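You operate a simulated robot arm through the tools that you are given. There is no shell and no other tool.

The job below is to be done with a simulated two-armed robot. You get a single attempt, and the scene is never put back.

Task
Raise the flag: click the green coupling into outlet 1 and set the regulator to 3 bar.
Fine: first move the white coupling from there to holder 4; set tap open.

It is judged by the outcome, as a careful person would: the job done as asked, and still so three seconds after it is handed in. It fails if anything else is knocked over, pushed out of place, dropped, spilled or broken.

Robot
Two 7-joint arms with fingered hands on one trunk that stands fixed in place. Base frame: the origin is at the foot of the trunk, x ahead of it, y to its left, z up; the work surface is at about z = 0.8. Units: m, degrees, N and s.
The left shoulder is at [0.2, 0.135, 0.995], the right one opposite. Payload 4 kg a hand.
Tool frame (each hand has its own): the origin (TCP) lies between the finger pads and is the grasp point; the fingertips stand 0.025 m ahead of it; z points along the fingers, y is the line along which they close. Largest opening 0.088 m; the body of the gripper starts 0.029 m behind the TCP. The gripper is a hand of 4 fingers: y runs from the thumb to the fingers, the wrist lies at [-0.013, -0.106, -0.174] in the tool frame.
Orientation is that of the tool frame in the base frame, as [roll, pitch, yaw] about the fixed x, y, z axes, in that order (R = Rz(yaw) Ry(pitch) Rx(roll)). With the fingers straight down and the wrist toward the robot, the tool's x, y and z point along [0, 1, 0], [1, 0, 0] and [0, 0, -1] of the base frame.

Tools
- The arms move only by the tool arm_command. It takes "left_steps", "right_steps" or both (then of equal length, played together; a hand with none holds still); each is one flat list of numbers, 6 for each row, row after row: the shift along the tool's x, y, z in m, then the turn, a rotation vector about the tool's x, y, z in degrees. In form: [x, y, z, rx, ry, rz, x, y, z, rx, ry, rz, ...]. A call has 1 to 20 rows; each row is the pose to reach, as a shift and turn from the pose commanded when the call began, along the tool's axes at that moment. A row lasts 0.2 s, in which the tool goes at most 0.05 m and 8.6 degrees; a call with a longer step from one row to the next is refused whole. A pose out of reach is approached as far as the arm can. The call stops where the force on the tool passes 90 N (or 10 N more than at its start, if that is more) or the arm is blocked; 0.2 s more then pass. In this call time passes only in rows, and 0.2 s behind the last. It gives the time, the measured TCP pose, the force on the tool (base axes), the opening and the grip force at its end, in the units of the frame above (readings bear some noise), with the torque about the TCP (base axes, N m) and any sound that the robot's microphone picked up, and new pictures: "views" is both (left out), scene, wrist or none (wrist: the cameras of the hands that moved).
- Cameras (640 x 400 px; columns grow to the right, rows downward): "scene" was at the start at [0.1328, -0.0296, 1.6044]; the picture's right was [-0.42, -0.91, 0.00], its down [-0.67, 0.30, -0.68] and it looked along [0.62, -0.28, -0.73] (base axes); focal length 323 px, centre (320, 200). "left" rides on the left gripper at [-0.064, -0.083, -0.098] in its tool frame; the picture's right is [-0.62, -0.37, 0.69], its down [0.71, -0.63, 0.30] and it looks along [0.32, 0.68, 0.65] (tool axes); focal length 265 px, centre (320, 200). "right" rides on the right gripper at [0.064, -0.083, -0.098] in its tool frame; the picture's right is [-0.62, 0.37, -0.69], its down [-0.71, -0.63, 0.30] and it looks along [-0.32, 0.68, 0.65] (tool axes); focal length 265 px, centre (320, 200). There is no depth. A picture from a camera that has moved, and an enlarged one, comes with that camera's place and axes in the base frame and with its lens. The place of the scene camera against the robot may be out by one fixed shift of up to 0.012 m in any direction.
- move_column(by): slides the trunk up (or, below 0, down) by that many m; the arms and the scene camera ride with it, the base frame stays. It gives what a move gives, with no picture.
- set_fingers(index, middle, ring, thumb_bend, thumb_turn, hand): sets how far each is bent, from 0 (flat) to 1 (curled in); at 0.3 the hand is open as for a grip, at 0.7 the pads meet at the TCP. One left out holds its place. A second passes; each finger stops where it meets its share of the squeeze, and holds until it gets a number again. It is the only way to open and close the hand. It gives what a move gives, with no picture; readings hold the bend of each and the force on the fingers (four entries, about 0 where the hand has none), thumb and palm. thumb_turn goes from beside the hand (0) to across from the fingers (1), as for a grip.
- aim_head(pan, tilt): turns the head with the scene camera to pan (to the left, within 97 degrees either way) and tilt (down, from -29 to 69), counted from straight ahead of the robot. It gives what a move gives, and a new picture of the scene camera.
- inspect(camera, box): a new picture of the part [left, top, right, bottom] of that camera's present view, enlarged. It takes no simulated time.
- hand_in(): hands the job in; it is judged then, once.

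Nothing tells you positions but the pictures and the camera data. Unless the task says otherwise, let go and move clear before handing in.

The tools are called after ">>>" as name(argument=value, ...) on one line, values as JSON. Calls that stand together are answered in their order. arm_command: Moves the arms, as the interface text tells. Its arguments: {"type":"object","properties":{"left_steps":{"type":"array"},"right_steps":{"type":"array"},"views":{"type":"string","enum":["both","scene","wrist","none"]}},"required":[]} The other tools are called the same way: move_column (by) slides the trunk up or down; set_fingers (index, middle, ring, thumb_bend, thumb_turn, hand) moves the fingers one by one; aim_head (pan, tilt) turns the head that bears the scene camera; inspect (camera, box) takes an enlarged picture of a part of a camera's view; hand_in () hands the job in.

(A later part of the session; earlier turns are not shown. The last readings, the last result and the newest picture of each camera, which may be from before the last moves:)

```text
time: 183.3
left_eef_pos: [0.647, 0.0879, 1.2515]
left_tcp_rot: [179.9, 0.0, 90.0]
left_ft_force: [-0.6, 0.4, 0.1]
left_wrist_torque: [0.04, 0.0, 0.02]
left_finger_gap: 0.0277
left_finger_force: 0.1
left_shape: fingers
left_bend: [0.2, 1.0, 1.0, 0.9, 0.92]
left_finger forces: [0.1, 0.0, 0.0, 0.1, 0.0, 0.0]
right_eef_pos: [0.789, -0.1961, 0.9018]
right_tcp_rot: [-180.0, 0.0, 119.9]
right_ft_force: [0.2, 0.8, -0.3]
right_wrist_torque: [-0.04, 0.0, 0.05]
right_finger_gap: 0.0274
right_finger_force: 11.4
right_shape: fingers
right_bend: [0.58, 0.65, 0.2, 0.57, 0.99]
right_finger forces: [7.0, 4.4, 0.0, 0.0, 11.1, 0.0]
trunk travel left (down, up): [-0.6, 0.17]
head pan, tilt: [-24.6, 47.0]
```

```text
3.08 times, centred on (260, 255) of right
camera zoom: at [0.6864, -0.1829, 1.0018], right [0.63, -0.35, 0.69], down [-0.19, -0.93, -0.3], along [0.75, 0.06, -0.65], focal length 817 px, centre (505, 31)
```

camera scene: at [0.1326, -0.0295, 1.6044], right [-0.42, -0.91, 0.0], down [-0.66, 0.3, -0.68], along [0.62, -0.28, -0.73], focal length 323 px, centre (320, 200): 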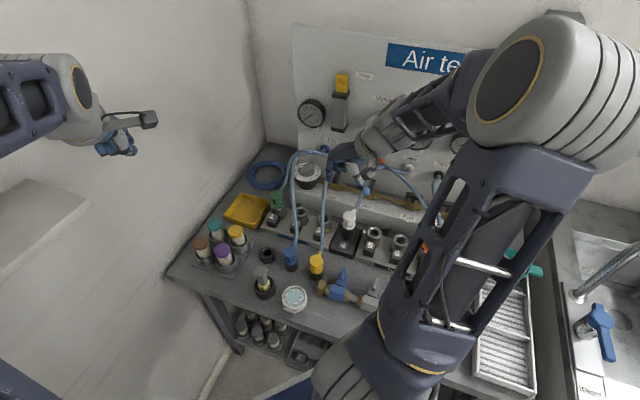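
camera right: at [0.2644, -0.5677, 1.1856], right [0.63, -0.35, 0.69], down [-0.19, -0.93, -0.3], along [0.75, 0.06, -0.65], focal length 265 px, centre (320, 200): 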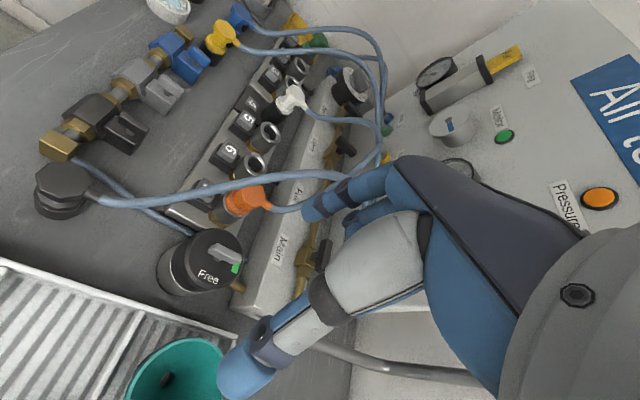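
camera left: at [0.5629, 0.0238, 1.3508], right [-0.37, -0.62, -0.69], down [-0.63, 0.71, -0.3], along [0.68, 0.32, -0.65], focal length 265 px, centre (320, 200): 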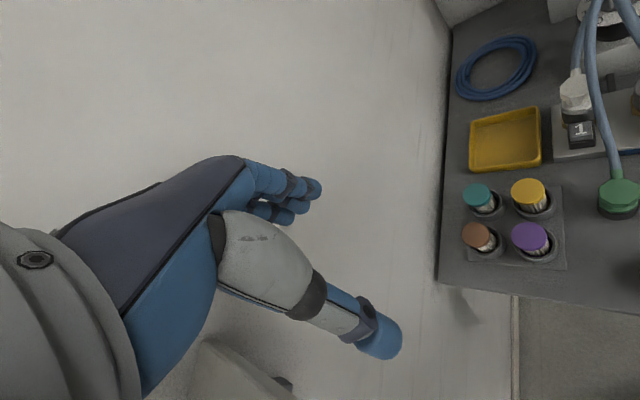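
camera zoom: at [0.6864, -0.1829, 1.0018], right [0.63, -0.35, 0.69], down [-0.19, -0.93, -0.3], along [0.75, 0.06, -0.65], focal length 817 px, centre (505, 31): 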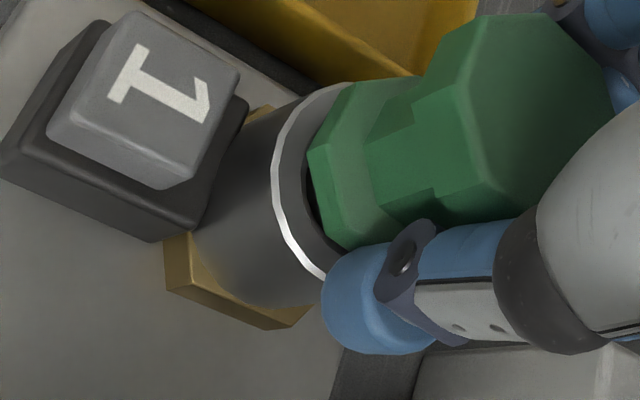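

Now well centred in all views, armed and raised. Pushing straight down.

>>> arm_command(right_steps=[0, 0, 0.002, 0, 0, 0, 0, 0, 0.004, 0, 0, 0, 0, 0, 0.006, 0, 0, 0], views="none")

>>> arm_command(right_steps=[0, 0, 0.001, 0, 0, 0, 0, 0, 0.002, 0, 0, 0], views="none")

>>> arm_command(right_steps=[0, 0, 0.001, 0, 0, 0, 0, 0, 0.002, 0, 0, 0], views="none")

>>> arm_command(right_steps=[0, 0, 0.001, 0, 0, 0, 0, 0, 0.002, 0, 0, 0], views="none")

>>> arm_command(right_steps=[0, 0, 0.002, 0, 0, 0, 0, 0, 0.004, 0, 0, 0], views="none")

>>> inspect(camera="left", box=[540, 50, 640, 150])

```text
time: 184.1
left_eef_pos: [0.6467, 0.0882, 1.2528]
left_tcp_rot: [-180.0, 0.0, 90.0]
left_ft_force: [-0.2, -0.1, -0.4]
left_wrist_torque: [-0.01, -0.03, 0.01]
left_finger_gap: 0.0275
left_finger_force: 0.1
left_shape: fingers
left_bend: [0.2, 1.0, 1.0, 0.9, 0.92]
left_finger forces: [0.0, 0.0, 0.1, 0.0, 0.1, 0.1]
right_eef_pos: [0.7906, -0.1972, 0.8966]
right_tcp_rot: [-180.0, -0.1, 120.0]
right_ft_force: [0.6, -1.6, 3.2]
right_wrist_torque: [-0.01, -0.02, -0.04]
right_finger_gap: 0.0273
right_finger_force: 12.0
right_shape: fingers
right_bend: [0.59, 0.65, 0.2, 0.57, 0.99]
right_finger forces: [7.0, 4.5, 0.1, 0.0, 11.6, 0.0]
trunk travel left (down, up): [-0.6, 0.17]
head pan, tilt: [-24.6, 47.0]
```

```text
time: 184.7
left_eef_pos: [0.6469, 0.0877, 1.2531]
left_tcp_rot: [180.0, 0.0, 90.1]
left_ft_force: [-0.4, -0.4, 0.3]
left_wrist_torque: [0.01, 0.01, 0.02]
left_finger_gap: 0.0276
left_finger_force: 0.1
left_shape: fingers
left_bend: [0.2, 1.0, 1.0, 0.9, 0.92]
left_finger forces: [0.0, 0.0, 0.0, 0.0, 0.0, 0.1]
right_eef_pos: [0.7914, -0.1963, 0.8946]
right_tcp_rot: [179.9, 0.0, 120.0]
right_ft_force: [-0.1, -1.1, 7.8]
right_wrist_torque: [0.03, -0.06, -0.01]
right_finger_gap: 0.0275
right_finger_force: 13.5
right_shape: fingers
right_bend: [0.59, 0.65, 0.2, 0.57, 0.99]
right_finger forces: [9.9, 5.0, 0.0, 0.1, 12.0, 0.0]
trunk travel left (down, up): [-0.6, 0.17]
head pan, tilt: [-24.6, 47.0]
```

```text
time: 185.3
left_eef_pos: [0.647, 0.0884, 1.2536]
left_tcp_rot: [-180.0, 0.0, 90.0]
left_ft_force: [-0.1, 0.2, 0.1]
left_wrist_torque: [0.03, 0.0, 0.01]
left_finger_gap: 0.0277
left_finger_force: 0.1
left_shape: fingers
left_bend: [0.2, 1.0, 1.0, 0.9, 0.92]
left_finger forces: [0.0, 0.0, 0.0, 0.1, 0.1, 0.1]
right_eef_pos: [0.7916, -0.1958, 0.8939]
right_tcp_rot: [179.7, 0.1, 119.9]
right_ft_force: [1.4, 0.7, 18.4]
right_wrist_torque: [0.17, -0.18, 0.01]
right_finger_gap: 0.0273
right_finger_force: 19.8
right_shape: fingers
right_bend: [0.59, 0.65, 0.2, 0.57, 0.99]
right_finger forces: [18.2, 8.9, 0.0, 0.0, 12.5, 0.0]
trunk travel left (down, up): [-0.6, 0.17]
head pan, tilt: [-24.6, 47.0]
```

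```text
time: 185.9
left_eef_pos: [0.6465, 0.0899, 1.2546]
left_tcp_rot: [-180.0, 0.0, 90.0]
left_ft_force: [1.1, 0.6, -0.8]
left_wrist_torque: [0.0, 0.01, -0.01]
left_finger_gap: 0.0277
left_finger_force: 0.1
left_shape: fingers
left_bend: [0.2, 1.0, 1.0, 0.9, 0.92]
left_finger forces: [0.0, 0.0, 0.1, 0.0, 0.0, 0.1]
right_eef_pos: [0.7915, -0.1961, 0.8922]
right_tcp_rot: [179.6, 0.1, 120.0]
right_ft_force: [3.8, 1.3, 35.9]
right_wrist_torque: [0.37, -0.39, 0.01]
right_finger_gap: 0.0267
right_finger_force: 28.4
right_shape: fingers
right_bend: [0.59, 0.65, 0.2, 0.57, 0.99]
right_finger forces: [32.3, 11.9, 0.1, 0.0, 13.2, 0.0]
trunk travel left (down, up): [-0.6, 0.17]
head pan, tilt: [-24.6, 47.0]
```

```text
time: 186.5
left_eef_pos: [0.6453, 0.0884, 1.2541]
left_tcp_rot: [179.9, 0.0, 89.9]
left_ft_force: [0.0, -1.0, 0.6]
left_wrist_torque: [0.01, 0.01, -0.03]
left_finger_gap: 0.0276
left_finger_force: 0.0
left_shape: fingers
left_bend: [0.2, 1.0, 1.0, 0.9, 0.92]
left_finger forces: [0.0, 0.0, 0.0, 0.0, 0.0, 0.1]
right_eef_pos: [0.793, -0.1955, 0.8933]
right_tcp_rot: [179.4, 0.4, 120.0]
right_ft_force: [2.3, 2.9, 51.1]
right_wrist_torque: [0.62, -0.55, 0.01]
right_finger_gap: 0.0268
right_finger_force: 40.6
right_shape: fingers
right_bend: [0.59, 0.72, 0.2, 0.57, 0.99]
right_finger forces: [53.2, 12.4, 0.0, 0.0, 15.2, 0.0]
trunk travel left (down, up): [-0.6, 0.17]
head pan, tilt: [-24.6, 47.0]
```

```text
4.00 times, centred on (590, 100) of left
camera zoom: at [0.5617, 0.0238, 1.3517], right [-0.37, -0.62, -0.69], down [-0.63, 0.71, -0.31], along [0.68, 0.32, -0.65], focal length 1062 px, centre (-760, 600)
```

zoom: 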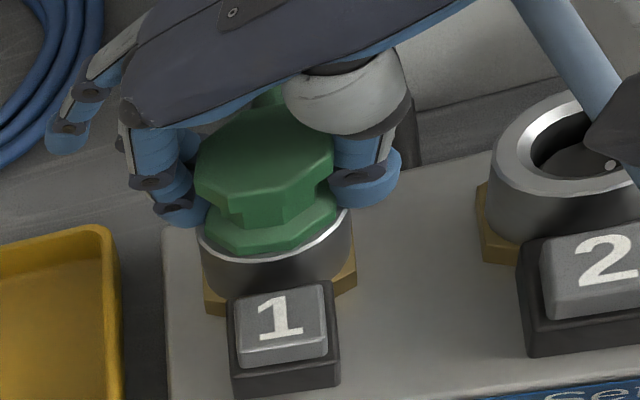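

>>> arm_command(right_steps=[0, 0, -0.004, 0, 0, 0, 0, 0, -0.007, 0, 0, 0], views="none")

>>> arm_command(right_steps=[0, 0, -0.002, 0, 0, 0], views="none")

>>> arm_command(right_steps=[0, 0, -0.001, 0, 0, 0], views="none")

>>> arm_command(right_steps=[0, 0, -0.001, 0, 0, 0], views="none")

>>> arm_command(right_steps=[0, 0, -0.001, 0, 0, 0], views="none")

```text
time: 187.1
left_eef_pos: [0.6467, 0.0884, 1.2535]
left_tcp_rot: [-180.0, 0.1, 90.0]
left_ft_force: [0.3, -0.2, -0.5]
left_wrist_torque: [-0.04, 0.02, 0.03]
left_finger_gap: 0.0276
left_finger_force: 0.0
left_shape: fingers
left_bend: [0.2, 1.0, 1.0, 0.9, 0.92]
left_finger forces: [0.0, 0.0, 0.0, 0.0, 0.1, 0.0]
right_eef_pos: [0.7893, -0.1951, 0.8932]
right_tcp_rot: [179.8, 0.1, 120.0]
right_ft_force: [7.8, 0.8, 25.3]
right_wrist_torque: [0.31, -0.49, -0.09]
right_finger_gap: 0.0273
right_finger_force: 24.0
right_shape: fingers
right_bend: [0.58, 0.65, 0.2, 0.58, 0.99]
right_finger forces: [26.5, 10.8, 0.1, 0.0, 10.4, 0.0]
trunk travel left (down, up): [-0.6, 0.17]
head pan, tilt: [-24.6, 47.0]
```

```text
time: 187.5
left_eef_pos: [0.6473, 0.0882, 1.2524]
left_tcp_rot: [-179.9, 0.0, 89.9]
left_ft_force: [0.1, -0.4, 0.7]
left_wrist_torque: [0.0, 0.01, 0.01]
left_finger_gap: 0.0273
left_finger_force: 0.1
left_shape: fingers
left_bend: [0.2, 1.0, 1.0, 0.9, 0.92]
left_finger forces: [0.0, 0.0, 0.1, 0.0, 0.0, 0.1]
right_eef_pos: [0.789, -0.1968, 0.8944]
right_tcp_rot: [-179.9, 0.0, 119.9]
right_ft_force: [6.6, 0.3, 14.3]
right_wrist_torque: [0.18, -0.39, -0.05]
right_finger_gap: 0.0274
right_finger_force: 18.3
right_shape: fingers
right_bend: [0.58, 0.65, 0.2, 0.58, 0.99]
right_finger forces: [17.3, 9.1, 0.0, 0.0, 9.8, 0.0]
trunk travel left (down, up): [-0.6, 0.17]
head pan, tilt: [-24.6, 47.0]
```

```text
time: 187.9
left_eef_pos: [0.6469, 0.0872, 1.2534]
left_tcp_rot: [180.0, 0.0, 89.9]
left_ft_force: [-0.1, 0.3, -0.2]
left_wrist_torque: [0.01, 0.0, -0.04]
left_finger_gap: 0.0275
left_finger_force: 0.1
left_shape: fingers
left_bend: [0.2, 1.0, 1.0, 0.9, 0.92]
left_finger forces: [0.0, 0.0, 0.0, 0.0, 0.0, 0.0]
right_eef_pos: [0.7889, -0.196, 0.8946]
right_tcp_rot: [-179.7, 0.0, 120.0]
right_ft_force: [6.2, -0.7, 5.2]
right_wrist_torque: [0.08, -0.22, -0.04]
right_finger_gap: 0.0273
right_finger_force: 14.1
right_shape: fingers
right_bend: [0.58, 0.65, 0.2, 0.58, 0.99]
right_finger forces: [11.6, 6.5, 0.1, 0.1, 9.5, 0.0]
trunk travel left (down, up): [-0.6, 0.17]
head pan, tilt: [-24.6, 47.0]
```

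```text
time: 188.3
left_eef_pos: [0.6467, 0.0878, 1.2523]
left_tcp_rot: [-180.0, 0.1, 90.1]
left_ft_force: [0.2, 0.1, 0.4]
left_wrist_torque: [0.01, -0.01, -0.05]
left_finger_gap: 0.0275
left_finger_force: 0.1
left_shape: fingers
left_bend: [0.2, 1.0, 1.0, 0.9, 0.92]
left_finger forces: [0.0, 0.0, 0.0, 0.0, 0.0, 0.1]
right_eef_pos: [0.7894, -0.1958, 0.8953]
right_tcp_rot: [-179.8, -0.1, 120.1]
right_ft_force: [2.7, -0.1, -0.1]
right_wrist_torque: [0.01, -0.08, -0.01]
right_finger_gap: 0.0271
right_finger_force: 11.5
right_shape: fingers
right_bend: [0.59, 0.65, 0.2, 0.58, 0.99]
right_finger forces: [7.5, 5.2, 0.1, 0.0, 10.2, 0.0]
trunk travel left (down, up): [-0.6, 0.17]
head pan, tilt: [-24.6, 47.0]
```

```text
time: 188.7
left_eef_pos: [0.6474, 0.0875, 1.253]
left_tcp_rot: [180.0, 0.1, 90.1]
left_ft_force: [0.1, -0.3, 1.0]
left_wrist_torque: [0.0, 0.01, 0.0]
left_finger_gap: 0.0278
left_finger_force: 0.0
left_shape: fingers
left_bend: [0.2, 1.0, 1.0, 0.9, 0.92]
left_finger forces: [0.0, 0.0, 0.1, 0.0, 0.0, 0.1]
right_eef_pos: [0.7906, -0.1955, 0.8974]
right_tcp_rot: [-179.9, -0.2, 120.0]
right_ft_force: [-0.6, -1.3, -0.7]
right_wrist_torque: [-0.02, -0.04, 0.02]
right_finger_gap: 0.0273
right_finger_force: 10.8
right_shape: fingers
right_bend: [0.59, 0.66, 0.2, 0.58, 0.99]
right_finger forces: [6.9, 4.5, 0.0, 0.0, 11.2, 0.0]
trunk travel left (down, up): [-0.6, 0.17]
head pan, tilt: [-24.6, 47.0]
```

It behaves the same: the catch goes down and stays down, but nothing physically grips the plug. The seating now looks identical to how the white coupling originally sat, so "clicked" here may simply mean the plug seated with the catch down. I'll seat it firmly and let go, then verify functionally at low risk with the regulator and the Set tap.

>>> arm_command(right_steps=[0, 0, 0.003, 0, 0, 0, 0, 0, 0.006, 0, 0, 0, 0, 0, 0.008, 0, 0, 0], views="none")

>>> arm_command(right_steps=[0, 0, -0.004, 0, 0, 0], views="none")

>>> set_fingers(hand="right", index=0.4, middle=0.4, thumb_bend=0.4)

>>> arm_command(right_steps=[0, 0, -0.035, 0, 0, 0, 0, 0, -0.07, 0, 0, 0, 0, 0, -0.11, 0, 0, 0, 0, 0, -0.15, 0, 0, 0], views="both")

>>> inspect(camera="scene", box=[264, 184, 304, 234])

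>>> inspect(camera="left", box=[540, 50, 640, 150])

```text
time: 189.5
left_eef_pos: [0.6471, 0.0886, 1.2539]
left_tcp_rot: [180.0, 0.0, 90.0]
left_ft_force: [0.5, -0.3, -0.4]
left_wrist_torque: [0.02, 0.01, 0.02]
left_finger_gap: 0.0275
left_finger_force: 0.1
left_shape: fingers
left_bend: [0.2, 1.0, 1.0, 0.9, 0.92]
left_finger forces: [0.0, 0.1, 0.0, 0.1, 0.0, 0.0]
right_eef_pos: [0.7926, -0.1957, 0.8945]
right_tcp_rot: [179.7, 0.2, 119.9]
right_ft_force: [-0.1, 1.8, 23.6]
right_wrist_torque: [0.34, -0.24, 0.0]
right_finger_gap: 0.0269
right_finger_force: 24.7
right_shape: fingers
right_bend: [0.59, 0.66, 0.2, 0.58, 0.99]
right_finger forces: [27.5, 8.4, 0.0, 0.0, 13.2, 0.0]
trunk travel left (down, up): [-0.6, 0.17]
head pan, tilt: [-24.6, 47.0]
```

```text
time: 189.9
left_eef_pos: [0.6465, 0.0886, 1.2535]
left_tcp_rot: [-180.0, 0.0, 90.0]
left_ft_force: [1.1, -0.1, -0.3]
left_wrist_torque: [-0.01, -0.03, 0.01]
left_finger_gap: 0.0279
left_finger_force: 0.0
left_shape: fingers
left_bend: [0.2, 1.0, 1.0, 0.9, 0.92]
left_finger forces: [0.0, 0.0, 0.0, 0.0, 0.0, 0.0]
right_eef_pos: [0.7897, -0.1963, 0.8939]
right_tcp_rot: [-180.0, 0.0, 120.0]
right_ft_force: [2.9, 2.3, 13.0]
right_wrist_torque: [0.2, -0.23, -0.01]
right_finger_gap: 0.0273
right_finger_force: 17.0
right_shape: fingers
right_bend: [0.59, 0.66, 0.2, 0.58, 0.99]
right_finger forces: [17.5, 6.6, 0.0, 0.1, 10.4, 0.0]
trunk travel left (down, up): [-0.6, 0.17]
head pan, tilt: [-24.6, 47.0]
```

```text
time: 190.9
left_eef_pos: [0.6472, 0.088, 1.2516]
left_tcp_rot: [-180.0, 0.0, 90.0]
left_ft_force: [0.1, 0.3, 0.3]
left_wrist_torque: [0.0, 0.03, -0.02]
left_finger_gap: 0.0277
left_finger_force: 0.1
left_shape: fingers
left_bend: [0.2, 1.0, 1.0, 0.9, 0.92]
left_finger forces: [0.1, 0.0, 0.1, 0.1, 0.0, 0.1]
right_eef_pos: [0.7885, -0.1958, 0.8933]
right_tcp_rot: [179.9, 0.0, 120.0]
right_ft_force: [0.0, -0.8, -0.1]
right_wrist_torque: [-0.03, 0.0, -0.01]
right_finger_gap: 0.0631
right_finger_force: 0.0
right_shape: fingers
right_bend: [0.4, 0.4, 0.2, 0.4, 0.97]
right_finger forces: [0.0, 0.0, 0.0, 0.1, 0.0, 0.0]
trunk travel left (down, up): [-0.6, 0.17]
head pan, tilt: [-24.6, 47.0]
```

```text
time: 191.9
left_eef_pos: [0.6468, 0.0878, 1.2534]
left_tcp_rot: [-180.0, 0.0, 90.0]
left_ft_force: [-0.5, 0.3, -1.1]
left_wrist_torque: [-0.03, -0.02, -0.02]
left_finger_gap: 0.0274
left_finger_force: 0.0
left_shape: fingers
left_bend: [0.2, 1.0, 1.0, 0.9, 0.92]
left_finger forces: [0.0, 0.0, 0.0, 0.1, 0.0, 0.0]
right_eef_pos: [0.7909, -0.1947, 1.0448]
right_tcp_rot: [-180.0, 0.0, 120.0]
right_ft_force: [0.2, -0.8, 0.4]
right_wrist_torque: [0.01, 0.03, 0.03]
right_finger_gap: 0.0631
right_finger_force: 0.1
right_shape: fingers
right_bend: [0.4, 0.4, 0.2, 0.4, 0.97]
right_finger forces: [0.0, 0.0, 0.1, 0.0, 0.0, 0.0]
trunk travel left (down, up): [-0.6, 0.17]
head pan, tilt: [-24.6, 47.0]
camera scene: at [0.1331, -0.0298, 1.6043], right [-0.42, -0.91, 0.0], down [-0.67, 0.3, -0.68], along [0.62, -0.28, -0.73], focal length 323 px, centre (320, 200)
camera right: at [0.6868, -0.1815, 1.1438], right [0.63, -0.35, 0.69], down [-0.19, -0.93, -0.3], along [0.75, 0.06, -0.65], focal length 265 px, centre (320, 200)
```

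scene: 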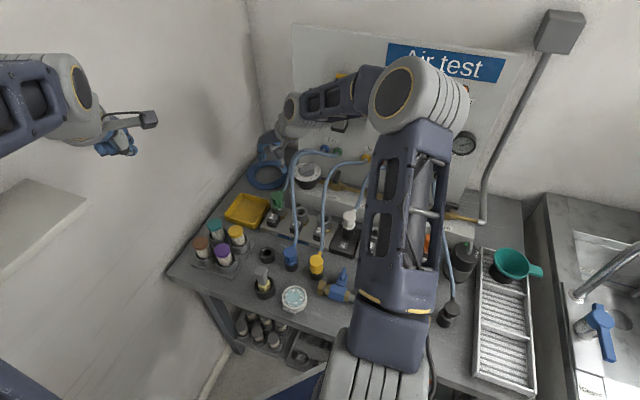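
right: 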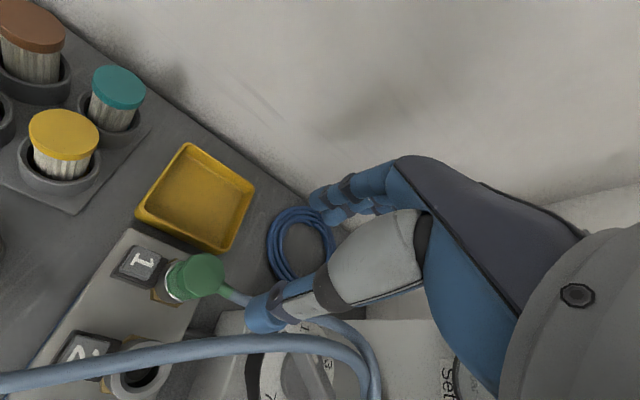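

```text
8.00 times, centred on (284, 209) of scene
camera zoom: at [0.1331, -0.0298, 1.6043], right [-0.42, -0.91, 0.0], down [-0.67, 0.3, -0.68], along [0.62, -0.28, -0.73], focal length 2584 px, centre (608, 128)
```

zoom: 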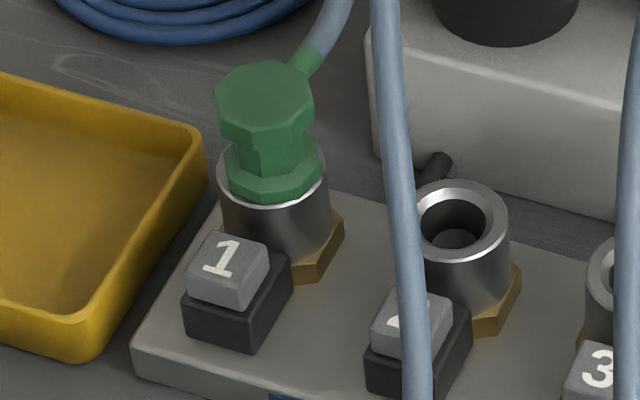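

```text
4.00 times, centred on (590, 100) of left
camera zoom: at [0.5633, 0.0233, 1.3506], right [-0.37, -0.62, -0.69], down [-0.63, 0.71, -0.3], along [0.68, 0.32, -0.65], focal length 1062 px, centre (-760, 600)
```

zoom: 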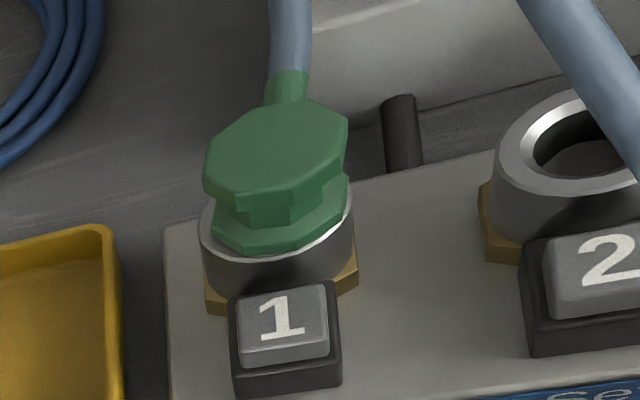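

The green coupling sits upright, centred and at the right height. Looking back at the dial, I should re-check which end of the regulator handle carries the white mark, so I'll zoom in on the dial and the Set tap now.

>>> inspect(camera="scene", box=[285, 150, 335, 195])

>>> inspect(camera="scene", box=[315, 160, 365, 205])

>>> inspect(camera="left", box=[560, 0, 640, 60])

>>> inspect(camera="right", box=[230, 300, 380, 400])

```text
8.89 times, centred on (310, 172) of scene
camera zoom: at [0.1331, -0.0298, 1.6043], right [-0.42, -0.91, 0.0], down [-0.67, 0.3, -0.68], along [0.62, -0.28, -0.73], focal length 2871 px, centre (409, 444)
```

zoom: 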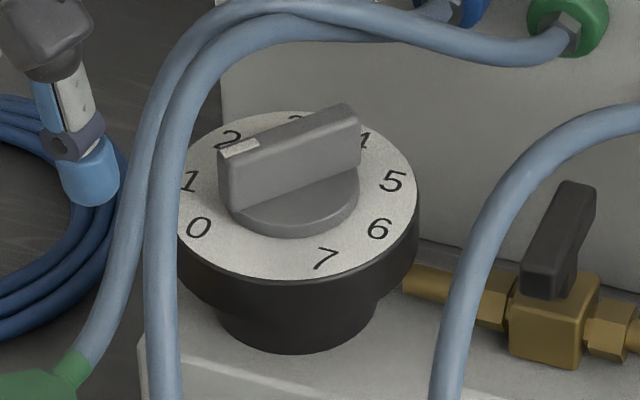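

```text
8.89 times, centred on (340, 182) of scene
camera zoom: at [0.1331, -0.0298, 1.6043], right [-0.42, -0.91, 0.0], down [-0.67, 0.3, -0.68], along [0.62, -0.28, -0.73], focal length 2871 px, centre (142, 356)
```

zoom: 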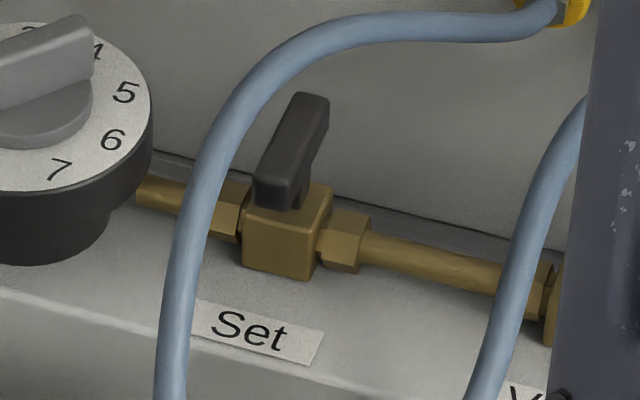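

```text
6.67 times, centred on (600, 30) of left
camera zoom: at [0.5633, 0.0233, 1.3506], right [-0.37, -0.62, -0.69], down [-0.63, 0.71, -0.3], along [0.68, 0.32, -0.65], focal length 1769 px, centre (-1547, 1333)
```

zoom: 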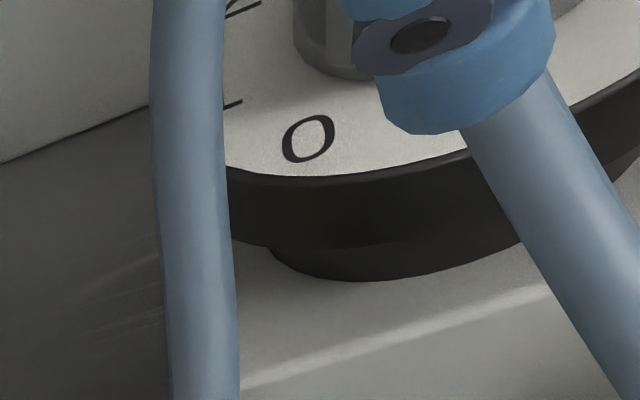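

```text
4.00 times, centred on (305, 350) of right
camera zoom: at [0.6868, -0.1815, 1.1438], right [0.63, -0.35, 0.69], down [-0.19, -0.93, -0.3], along [0.75, 0.06, -0.65], focal length 1062 px, centre (380, -400)
```

zoom: 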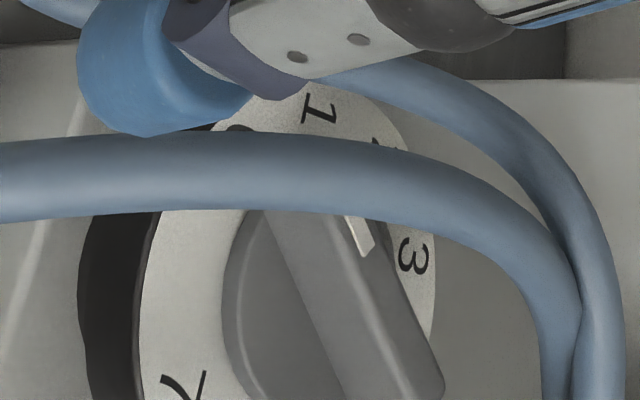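

The white mark is on the left end of the handle, so the regulator is actually at 0, and 3 is about 120° clockwise. That's convenient: I can open the Set tap at zero pressure and then bring the pressure up gradually. I'll move the right hand above the Set tap, near (0.766, -0.376, 0.93).

>>> arm_command(right_steps=[-0.024, -0.0187, 0, 0, 0, -3, -0.048, -0.0374, 0, 0, 0, -6, -0.072, -0.056, 0, 0, 0, -9, -0.0965, -0.0748, 0, 0, 0, -12, -0.1205, -0.0935, 0, 0, 0, -15, -0.1446, -0.1122, 0, 0, 0, -15], views="both")

>>> inspect(camera="right", box=[140, 180, 400, 380])

>>> inspect(camera="scene", box=[290, 130, 380, 210])

```text
time: 193.3
left_eef_pos: [0.6475, 0.0885, 1.2526]
left_tcp_rot: [-180.0, 0.0, 90.0]
left_ft_force: [-0.5, 1.0, -0.3]
left_wrist_torque: [-0.03, -0.02, 0.01]
left_finger_gap: 0.0276
left_finger_force: 0.0
left_shape: fingers
left_bend: [0.2, 1.0, 1.0, 0.9, 0.92]
left_finger forces: [0.0, 0.0, 0.1, 0.0, 0.0, 0.1]
right_eef_pos: [0.7642, -0.3776, 1.0438]
right_tcp_rot: [180.0, 0.0, 135.0]
right_ft_force: [-0.6, -0.9, -0.1]
right_wrist_torque: [-0.02, -0.02, -0.03]
right_finger_gap: 0.0633
right_finger_force: 0.1
right_shape: fingers
right_bend: [0.4, 0.4, 0.2, 0.4, 0.97]
right_finger forces: [0.1, 0.0, 0.0, 0.1, 0.0, 0.1]
trunk travel left (down, up): [-0.6, 0.17]
head pan, tilt: [-24.6, 47.0]
camera scene: at [0.1329, -0.0294, 1.6044], right [-0.42, -0.91, 0.0], down [-0.67, 0.3, -0.68], along [0.62, -0.28, -0.73], focal length 323 px, centre (320, 200)
camera right: at [0.6611, -0.3914, 1.1433], right [0.7, -0.18, 0.69], down [0.06, -0.95, -0.3], along [0.71, 0.26, -0.65], focal length 265 px, centre (320, 200)
```

scene: 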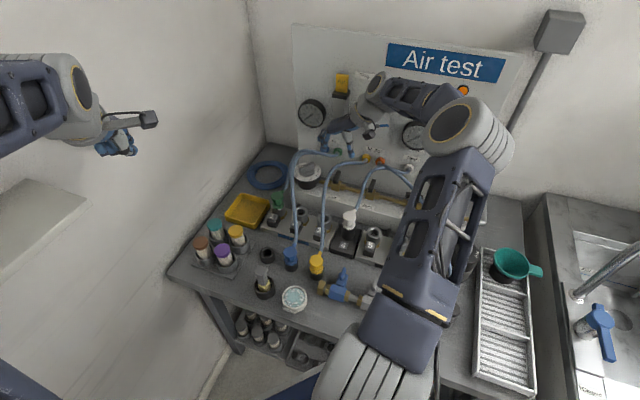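
right: 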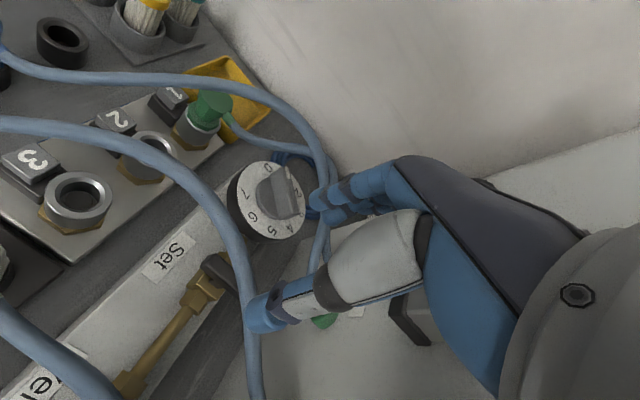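

```text
2.00 times, centred on (270, 280) of right
camera zoom: at [0.6611, -0.3914, 1.1433], right [0.7, -0.18, 0.69], down [0.06, -0.95, -0.3], along [0.71, 0.26, -0.65], focal length 531 px, centre (420, 40)
```

zoom: 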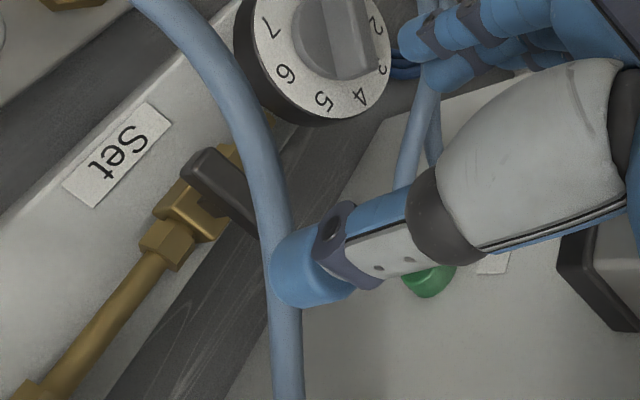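

```text
5.00 times, centred on (335, 170) of scene
camera zoom: at [0.1329, -0.0294, 1.6044], right [-0.42, -0.91, 0.0], down [-0.67, 0.3, -0.68], along [0.62, -0.28, -0.73], focal length 1615 px, centre (245, 350)
```

zoom: 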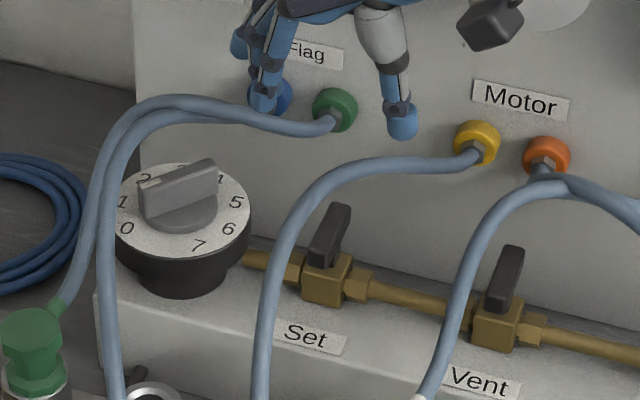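

The Set tap's lever is centred near (0.7645, -0.382) with its top at z ≈ 0.934, lying across the pipe. I'll narrow the grip and descend over it in stages.

>>> set_fingers(hand="right", index=0.48, middle=0.48, ring=0.2, thumb_bend=0.46)

>>> arm_command(right_steps=[-0.002, -0.0018, 0.03, 0, 0, 0, -0.0041, -0.0037, 0.06, 0, 0, 0, -0.0041, -0.0037, 0.078, 0, 0, 0], views="none")

>>> inspect(camera="right", box=[180, 180, 380, 330])

>>> inspect(camera="scene", box=[305, 150, 365, 200])

```text
time: 194.3
left_eef_pos: [0.6467, 0.0875, 1.2534]
left_tcp_rot: [-180.0, 0.0, 90.0]
left_ft_force: [0.4, 0.5, -0.7]
left_wrist_torque: [0.0, 0.0, -0.02]
left_finger_gap: 0.0278
left_finger_force: 0.1
left_shape: fingers
left_bend: [0.2, 1.0, 1.0, 0.9, 0.92]
left_finger forces: [0.1, 0.1, 0.0, 0.0, 0.0, 0.1]
right_eef_pos: [0.7641, -0.3778, 1.0431]
right_tcp_rot: [179.9, -0.1, 135.0]
right_ft_force: [-0.4, -0.6, 0.4]
right_wrist_torque: [-0.01, 0.0, 0.0]
right_finger_gap: 0.0487
right_finger_force: 0.0
right_shape: fingers
right_bend: [0.48, 0.48, 0.2, 0.46, 0.97]
right_finger forces: [0.0, 0.0, 0.0, 0.0, 0.0, 0.0]
trunk travel left (down, up): [-0.6, 0.17]
head pan, tilt: [-24.6, 47.0]
```

```text
time: 195.1
left_eef_pos: [0.6468, 0.0866, 1.2529]
left_tcp_rot: [-180.0, 0.0, 90.0]
left_ft_force: [0.1, -0.4, -0.3]
left_wrist_torque: [-0.02, 0.02, -0.03]
left_finger_gap: 0.0276
left_finger_force: 0.0
left_shape: fingers
left_bend: [0.2, 1.0, 1.0, 0.9, 0.92]
left_finger forces: [0.1, 0.0, 0.0, 0.1, 0.0, 0.0]
right_eef_pos: [0.7645, -0.3828, 0.9653]
right_tcp_rot: [180.0, 0.0, 135.0]
right_ft_force: [-1.1, 0.2, 0.3]
right_wrist_torque: [0.0, 0.03, -0.01]
right_finger_gap: 0.0487
right_finger_force: 0.1
right_shape: fingers
right_bend: [0.48, 0.48, 0.2, 0.46, 0.97]
right_finger forces: [0.0, 0.0, 0.0, 0.1, 0.1, 0.1]
trunk travel left (down, up): [-0.6, 0.17]
head pan, tilt: [-24.6, 47.0]
```

```text
2.67 times, centred on (280, 255) of right
camera zoom: at [0.6615, -0.3969, 1.0649], right [0.7, -0.18, 0.69], down [0.06, -0.95, -0.3], along [0.71, 0.25, -0.65], focal length 708 px, centre (427, 53)
```

zoom: 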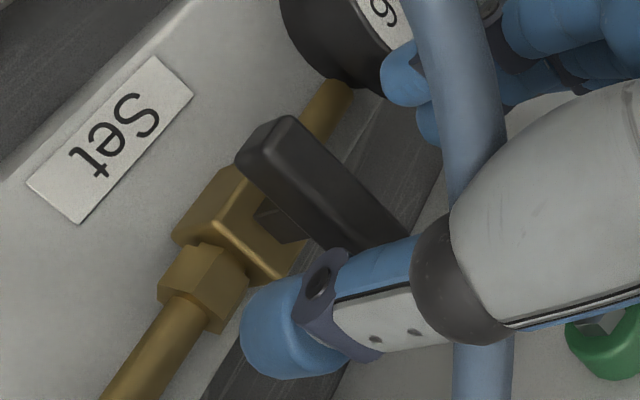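

```text
8.00 times, centred on (335, 175) of scene
camera zoom: at [0.1328, -0.0296, 1.6044], right [-0.42, -0.91, 0.0], down [-0.66, 0.3, -0.68], along [0.62, -0.28, -0.73], focal length 2584 px, centre (200, 400)
```

zoom: 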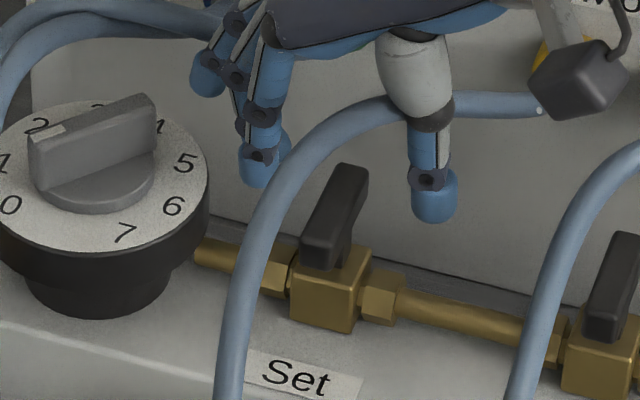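

The lever lies between fingers and thumb. I'll go down the last 3 cm and close gently on it.

>>> arm_command(right_steps=[0.001, -0.001, 0.015, 0, 0, 0, 0.001, -0.001, 0.029, 0, 0, 0], views="none")

>>> set_fingers(hand="right", index=0.68, middle=0.68, thumb_bend=0.66)

>>> inspect(camera="right", box=[180, 180, 380, 330])

>>> inspect(camera="scene", box=[305, 150, 365, 200])

```text
time: 195.7
left_eef_pos: [0.6467, 0.0869, 1.2523]
left_tcp_rot: [180.0, 0.0, 90.0]
left_ft_force: [-0.5, -0.6, 0.3]
left_wrist_torque: [0.04, -0.01, 0.0]
left_finger_gap: 0.0275
left_finger_force: 0.1
left_shape: fingers
left_bend: [0.2, 1.0, 1.0, 0.9, 0.92]
left_finger forces: [0.0, 0.0, 0.0, 0.1, 0.0, 0.0]
right_eef_pos: [0.7644, -0.3834, 0.9358]
right_tcp_rot: [180.0, 0.0, 135.0]
right_ft_force: [0.0, 0.9, -1.0]
right_wrist_torque: [0.01, 0.02, 0.01]
right_finger_gap: 0.049
right_finger_force: 0.1
right_shape: fingers
right_bend: [0.48, 0.48, 0.2, 0.46, 0.97]
right_finger forces: [0.0, 0.0, 0.0, 0.0, 0.0, 0.0]
trunk travel left (down, up): [-0.6, 0.17]
head pan, tilt: [-24.6, 47.0]
```

```text
time: 196.7
left_eef_pos: [0.6471, 0.0889, 1.2525]
left_tcp_rot: [-180.0, 0.0, 90.0]
left_ft_force: [0.7, 0.0, 0.0]
left_wrist_torque: [0.01, -0.01, 0.0]
left_finger_gap: 0.028
left_finger_force: 0.0
left_shape: fingers
left_bend: [0.2, 1.0, 1.0, 0.9, 0.92]
left_finger forces: [0.0, 0.0, 0.0, 0.0, 0.0, 0.1]
right_eef_pos: [0.7645, -0.382, 0.936]
right_tcp_rot: [-180.0, 0.0, 135.1]
right_ft_force: [7.0, 6.9, -1.8]
right_wrist_torque: [0.16, -0.16, 0.03]
right_finger_gap: 0.012
right_finger_force: 4.9
right_shape: fingers
right_bend: [0.61, 0.63, 0.2, 0.66, 1.0]
right_finger forces: [4.6, 5.0, 0.0, 0.1, 0.0, 0.0]
trunk travel left (down, up): [-0.6, 0.17]
head pan, tilt: [-24.6, 47.0]
```

```text
2.67 times, centred on (280, 255) of right
camera zoom: at [0.6605, -0.3964, 1.0361], right [0.7, -0.18, 0.69], down [0.06, -0.95, -0.31], along [0.71, 0.26, -0.65], focal length 708 px, centre (427, 53)
```

zoom: 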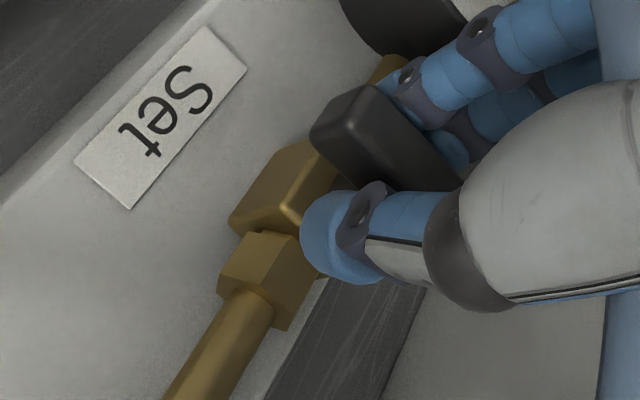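

```text
8.00 times, centred on (335, 175) of scene
camera zoom: at [0.1332, -0.0294, 1.6043], right [-0.42, -0.91, 0.0], down [-0.67, 0.3, -0.68], along [0.62, -0.28, -0.73], focal length 2584 px, centre (200, 400)
```

zoom: 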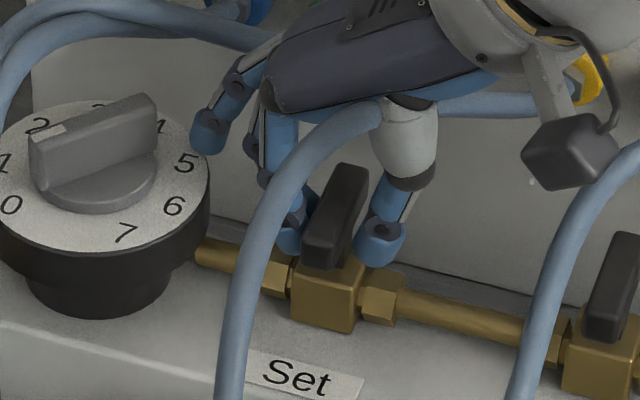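

The fingers touch the lever but the thumb hasn't reached it. I'll close the thumb further.

>>> set_fingers(hand="right", thumb_bend=0.8)

>>> arm_command(right_steps=[0, 0.001, 0, 0, 0, 0], views="none")

>>> inspect(camera="scene", box=[305, 150, 365, 200])

```text
time: 197.7
left_eef_pos: [0.6484, 0.088, 1.2532]
left_tcp_rot: [180.0, 0.0, 90.0]
left_ft_force: [0.0, 0.0, 0.6]
left_wrist_torque: [0.01, -0.01, -0.02]
left_finger_gap: 0.0275
left_finger_force: 0.1
left_shape: fingers
left_bend: [0.2, 1.0, 1.0, 0.9, 0.92]
left_finger forces: [0.0, 0.0, 0.0, 0.0, 0.0, 0.0]
right_eef_pos: [0.7634, -0.3838, 0.9367]
right_tcp_rot: [-179.9, 0.0, 135.0]
right_ft_force: [-0.2, 0.4, -1.6]
right_wrist_torque: [0.05, -0.08, 0.07]
right_finger_gap: 0.0074
right_finger_force: 9.8
right_shape: fingers
right_bend: [0.6, 0.62, 0.2, 0.72, 1.0]
right_finger forces: [4.8, 5.3, 0.0, 0.0, 9.2, 0.1]
trunk travel left (down, up): [-0.6, 0.17]
head pan, tilt: [-24.6, 47.0]
```

```text
time: 198.1
left_eef_pos: [0.6467, 0.0879, 1.2531]
left_tcp_rot: [-179.9, 0.0, 90.2]
left_ft_force: [-0.5, 0.1, -0.8]
left_wrist_torque: [0.0, 0.03, 0.0]
left_finger_gap: 0.0275
left_finger_force: 0.0
left_shape: fingers
left_bend: [0.2, 1.0, 1.0, 0.9, 0.92]
left_finger forces: [0.1, 0.0, 0.0, 0.0, 0.0, 0.0]
right_eef_pos: [0.7652, -0.3822, 0.9356]
right_tcp_rot: [-180.0, 0.0, 135.0]
right_ft_force: [-1.3, -1.1, -1.6]
right_wrist_torque: [0.01, -0.06, 0.06]
right_finger_gap: 0.0072
right_finger_force: 10.2
right_shape: fingers
right_bend: [0.61, 0.62, 0.2, 0.72, 1.0]
right_finger forces: [4.4, 4.7, 0.6, 0.1, 10.3, 0.0]
trunk travel left (down, up): [-0.6, 0.17]
head pan, tilt: [-24.6, 47.0]
```

```text
8.00 times, centred on (335, 175) of scene
camera zoom: at [0.1328, -0.0297, 1.6044], right [-0.42, -0.91, 0.0], down [-0.66, 0.3, -0.68], along [0.62, -0.28, -0.73], focal length 2584 px, centre (200, 400)
```

zoom: 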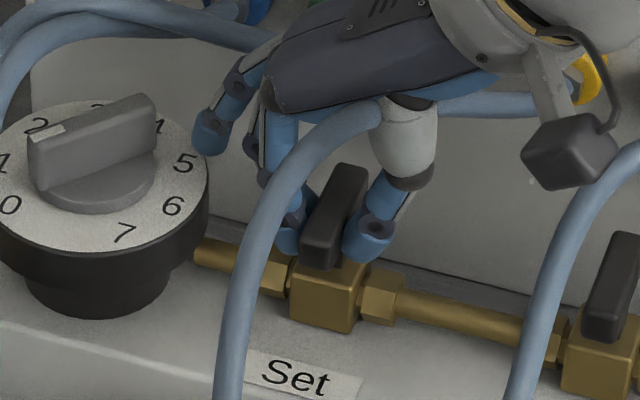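

Gripped on both sides. I'll try turning it 8° clockwise (seen from above) first and read the torque.

>>> arm_command(right_steps=[0, 0, 0, 0, 0, 8], views="none")

>>> inspect(camera="scene", box=[305, 150, 365, 200])

```text
time: 198.5
left_eef_pos: [0.6471, 0.0886, 1.2522]
left_tcp_rot: [179.9, 0.0, 90.1]
left_ft_force: [0.0, -0.7, -0.3]
left_wrist_torque: [0.02, 0.0, -0.01]
left_finger_gap: 0.0274
left_finger_force: 0.1
left_shape: fingers
left_bend: [0.2, 1.0, 1.0, 0.9, 0.92]
left_finger forces: [0.0, 0.0, 0.0, 0.0, 0.1, 0.1]
right_eef_pos: [0.7659, -0.3818, 0.9358]
right_tcp_rot: [-179.9, -0.1, 127.0]
right_ft_force: [-3.7, 1.3, -0.6]
right_wrist_torque: [0.07, 0.03, 0.16]
right_finger_gap: 0.0071
right_finger_force: 10.5
right_shape: fingers
right_bend: [0.62, 0.62, 0.2, 0.72, 1.0]
right_finger forces: [3.5, 6.4, 0.0, 0.1, 11.4, 0.0]
trunk travel left (down, up): [-0.6, 0.17]
head pan, tilt: [-24.6, 47.0]
```

```text
8.00 times, centred on (335, 175) of scene
camera zoom: at [0.1328, -0.0296, 1.6043], right [-0.42, -0.91, 0.0], down [-0.66, 0.3, -0.68], along [0.62, -0.28, -0.73], focal length 2584 px, centre (200, 400)
```

zoom: 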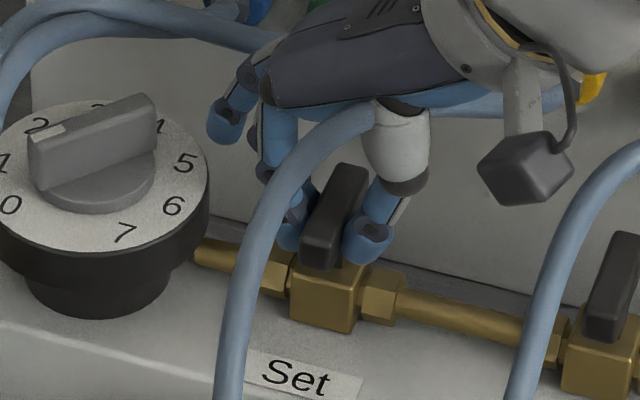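

>>> arm_command(right_steps=[0, 0, 0, 0, 0, 8, 0, 0, 0, 0, 0, 12], views="none")

>>> inspect(camera="scene", box=[305, 150, 365, 200])

```text
time: 199.1
left_eef_pos: [0.6476, 0.0877, 1.2531]
left_tcp_rot: [179.9, 0.0, 90.0]
left_ft_force: [-0.3, -0.2, -0.5]
left_wrist_torque: [-0.01, 0.0, 0.01]
left_finger_gap: 0.0274
left_finger_force: 0.1
left_shape: fingers
left_bend: [0.2, 1.0, 1.0, 0.9, 0.92]
left_finger forces: [0.1, 0.0, 0.1, 0.1, 0.1, 0.0]
right_eef_pos: [0.7655, -0.3813, 0.9366]
right_tcp_rot: [-179.9, 0.0, 115.1]
right_ft_force: [-5.2, 7.1, -2.0]
right_wrist_torque: [0.19, 0.04, 0.25]
right_finger_gap: 0.0073
right_finger_force: 12.1
right_shape: fingers
right_bend: [0.63, 0.61, 0.2, 0.71, 1.0]
right_finger forces: [3.5, 9.7, 0.0, 0.0, 12.0, 0.0]
trunk travel left (down, up): [-0.6, 0.17]
head pan, tilt: [-24.6, 47.0]
```

```text
8.00 times, centred on (335, 175) of scene
camera zoom: at [0.1327, -0.0294, 1.6043], right [-0.42, -0.91, 0.0], down [-0.66, 0.3, -0.68], along [0.62, -0.28, -0.73], focal length 2584 px, centre (200, 400)
```

zoom: 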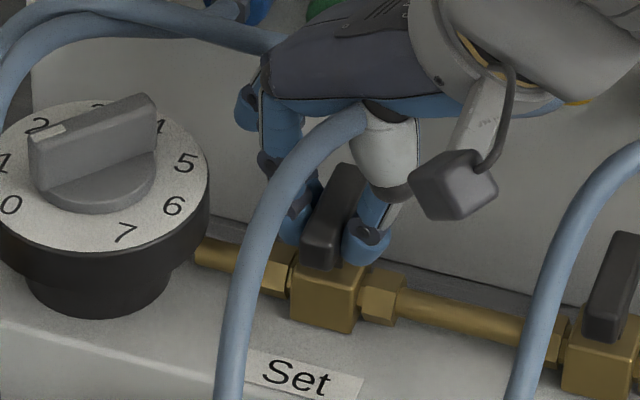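

Clockwise is blocked: the lever doesn't move and the force builds, so it must open counter-clockwise. I'll undo, release and rise, then push its near end around with one fingertip.

>>> arm_command(right_steps=[0, 0, 0, 0, 0, -8, 0, 0, 0, 0, 0, -16], views="none")

>>> set_fingers(hand="right", index=0.42, middle=0.42, thumb_bend=0.42)

>>> arm_command(right_steps=[0, 0, -0.03, 0, 0, 0, 0, 0, -0.06, 0, 0, 0, 0, -0.02, -0.08, 0, 0, 8, 0, -0.05, -0.09, 0, 0, 16, 0, -0.07, -0.09, 0, 0, 24, 0, -0.085, -0.09, 0, 0, 32, 0.005, -0.09, -0.09, 0, 0, 40, 0.005, -0.09, -0.09, 0, 0, 49], views="none")

>>> set_fingers(hand="right", index=0.3, middle=1.0, ring=1.0, thumb_bend=0.9, thumb_turn=0.9)

>>> inspect(camera="scene", box=[290, 140, 380, 210])

>>> inspect(camera="right", box=[180, 160, 420, 340])

```text
time: 199.7
left_eef_pos: [0.6472, 0.0879, 1.2525]
left_tcp_rot: [180.0, 0.0, 90.1]
left_ft_force: [0.2, 0.9, -0.1]
left_wrist_torque: [-0.03, 0.02, -0.05]
left_finger_gap: 0.0273
left_finger_force: 0.0
left_shape: fingers
left_bend: [0.2, 1.0, 1.0, 0.9, 0.92]
left_finger forces: [0.1, 0.0, 0.0, 0.0, 0.0, 0.1]
right_eef_pos: [0.7655, -0.384, 0.9369]
right_tcp_rot: [179.9, 0.2, 131.0]
right_ft_force: [-1.4, 2.0, -4.0]
right_wrist_torque: [0.05, -0.02, 0.07]
right_finger_gap: 0.0074
right_finger_force: 8.7
right_shape: fingers
right_bend: [0.61, 0.62, 0.2, 0.72, 1.0]
right_finger forces: [4.7, 4.8, 0.1, 0.0, 8.5, 0.0]
trunk travel left (down, up): [-0.6, 0.17]
head pan, tilt: [-24.6, 47.0]
```

```text
time: 200.7
left_eef_pos: [0.6473, 0.0877, 1.2533]
left_tcp_rot: [180.0, -0.1, 89.9]
left_ft_force: [0.9, -0.7, -0.7]
left_wrist_torque: [0.0, -0.01, 0.02]
left_finger_gap: 0.0277
left_finger_force: 0.1
left_shape: fingers
left_bend: [0.2, 1.0, 1.0, 0.9, 0.92]
left_finger forces: [0.0, 0.0, 0.1, 0.0, 0.0, 0.0]
right_eef_pos: [0.7633, -0.3817, 0.9371]
right_tcp_rot: [-180.0, 0.0, 131.0]
right_ft_force: [0.3, 0.0, 0.7]
right_wrist_torque: [0.0, 0.03, -0.01]
right_finger_gap: 0.0587
right_finger_force: 0.0
right_shape: fingers
right_bend: [0.42, 0.42, 0.2, 0.42, 0.97]
right_finger forces: [0.0, 0.0, 0.0, 0.0, 0.1, 0.0]
trunk travel left (down, up): [-0.6, 0.17]
head pan, tilt: [-24.6, 47.0]
```

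```text
refused: row 8 steps farther than a row can; nothing moved
```

```text
time: 201.7
left_eef_pos: [0.6476, 0.0879, 1.2529]
left_tcp_rot: [-180.0, 0.0, 90.1]
left_ft_force: [0.7, 0.0, -0.3]
left_wrist_torque: [0.01, -0.03, -0.02]
left_finger_gap: 0.0275
left_finger_force: 0.1
left_shape: fingers
left_bend: [0.2, 1.0, 1.0, 0.9, 0.92]
left_finger forces: [0.1, 0.0, 0.1, 0.0, 0.0, 0.1]
right_eef_pos: [0.7646, -0.3818, 0.9366]
right_tcp_rot: [180.0, -0.1, 131.1]
right_ft_force: [3.2, 0.7, -9.1]
right_wrist_torque: [0.05, -0.09, 0.56]
right_finger_gap: 0.0418
right_finger_force: 20.9
right_shape: fingers
right_bend: [0.3, 0.61, 0.61, 0.72, 0.92]
right_finger forces: [0.0, 11.3, 11.5, 0.1, 19.8, 0.1]
trunk travel left (down, up): [-0.6, 0.17]
head pan, tilt: [-24.6, 47.0]
```

```text
5.71 times, centred on (335, 175) of scene
camera zoom: at [0.1333, -0.0297, 1.6042], right [-0.42, -0.91, 0.0], down [-0.67, 0.3, -0.68], along [0.62, -0.28, -0.73], focal length 1845 px, centre (234, 343)
```

zoom: 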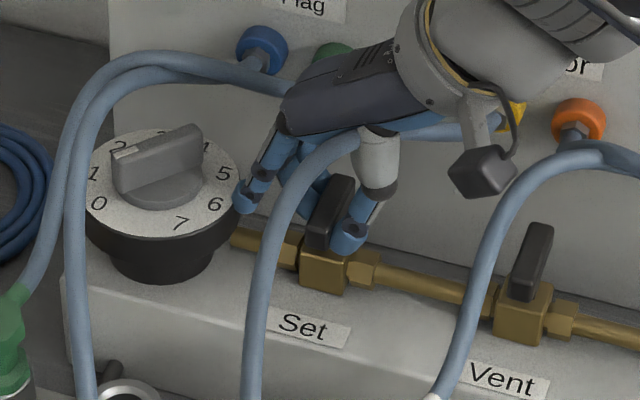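

```text
2.22 times, centred on (300, 250) of right
camera zoom: at [0.6601, -0.3889, 1.036], right [0.69, -0.23, 0.69], down [-0.01, -0.95, -0.3], along [0.73, 0.2, -0.65], focal length 590 px, centre (364, 89)
```

zoom: 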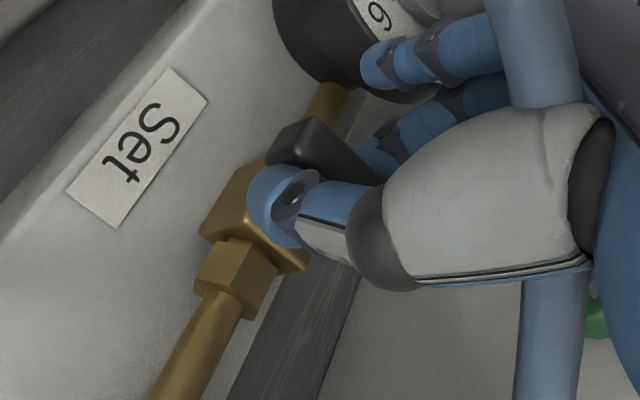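

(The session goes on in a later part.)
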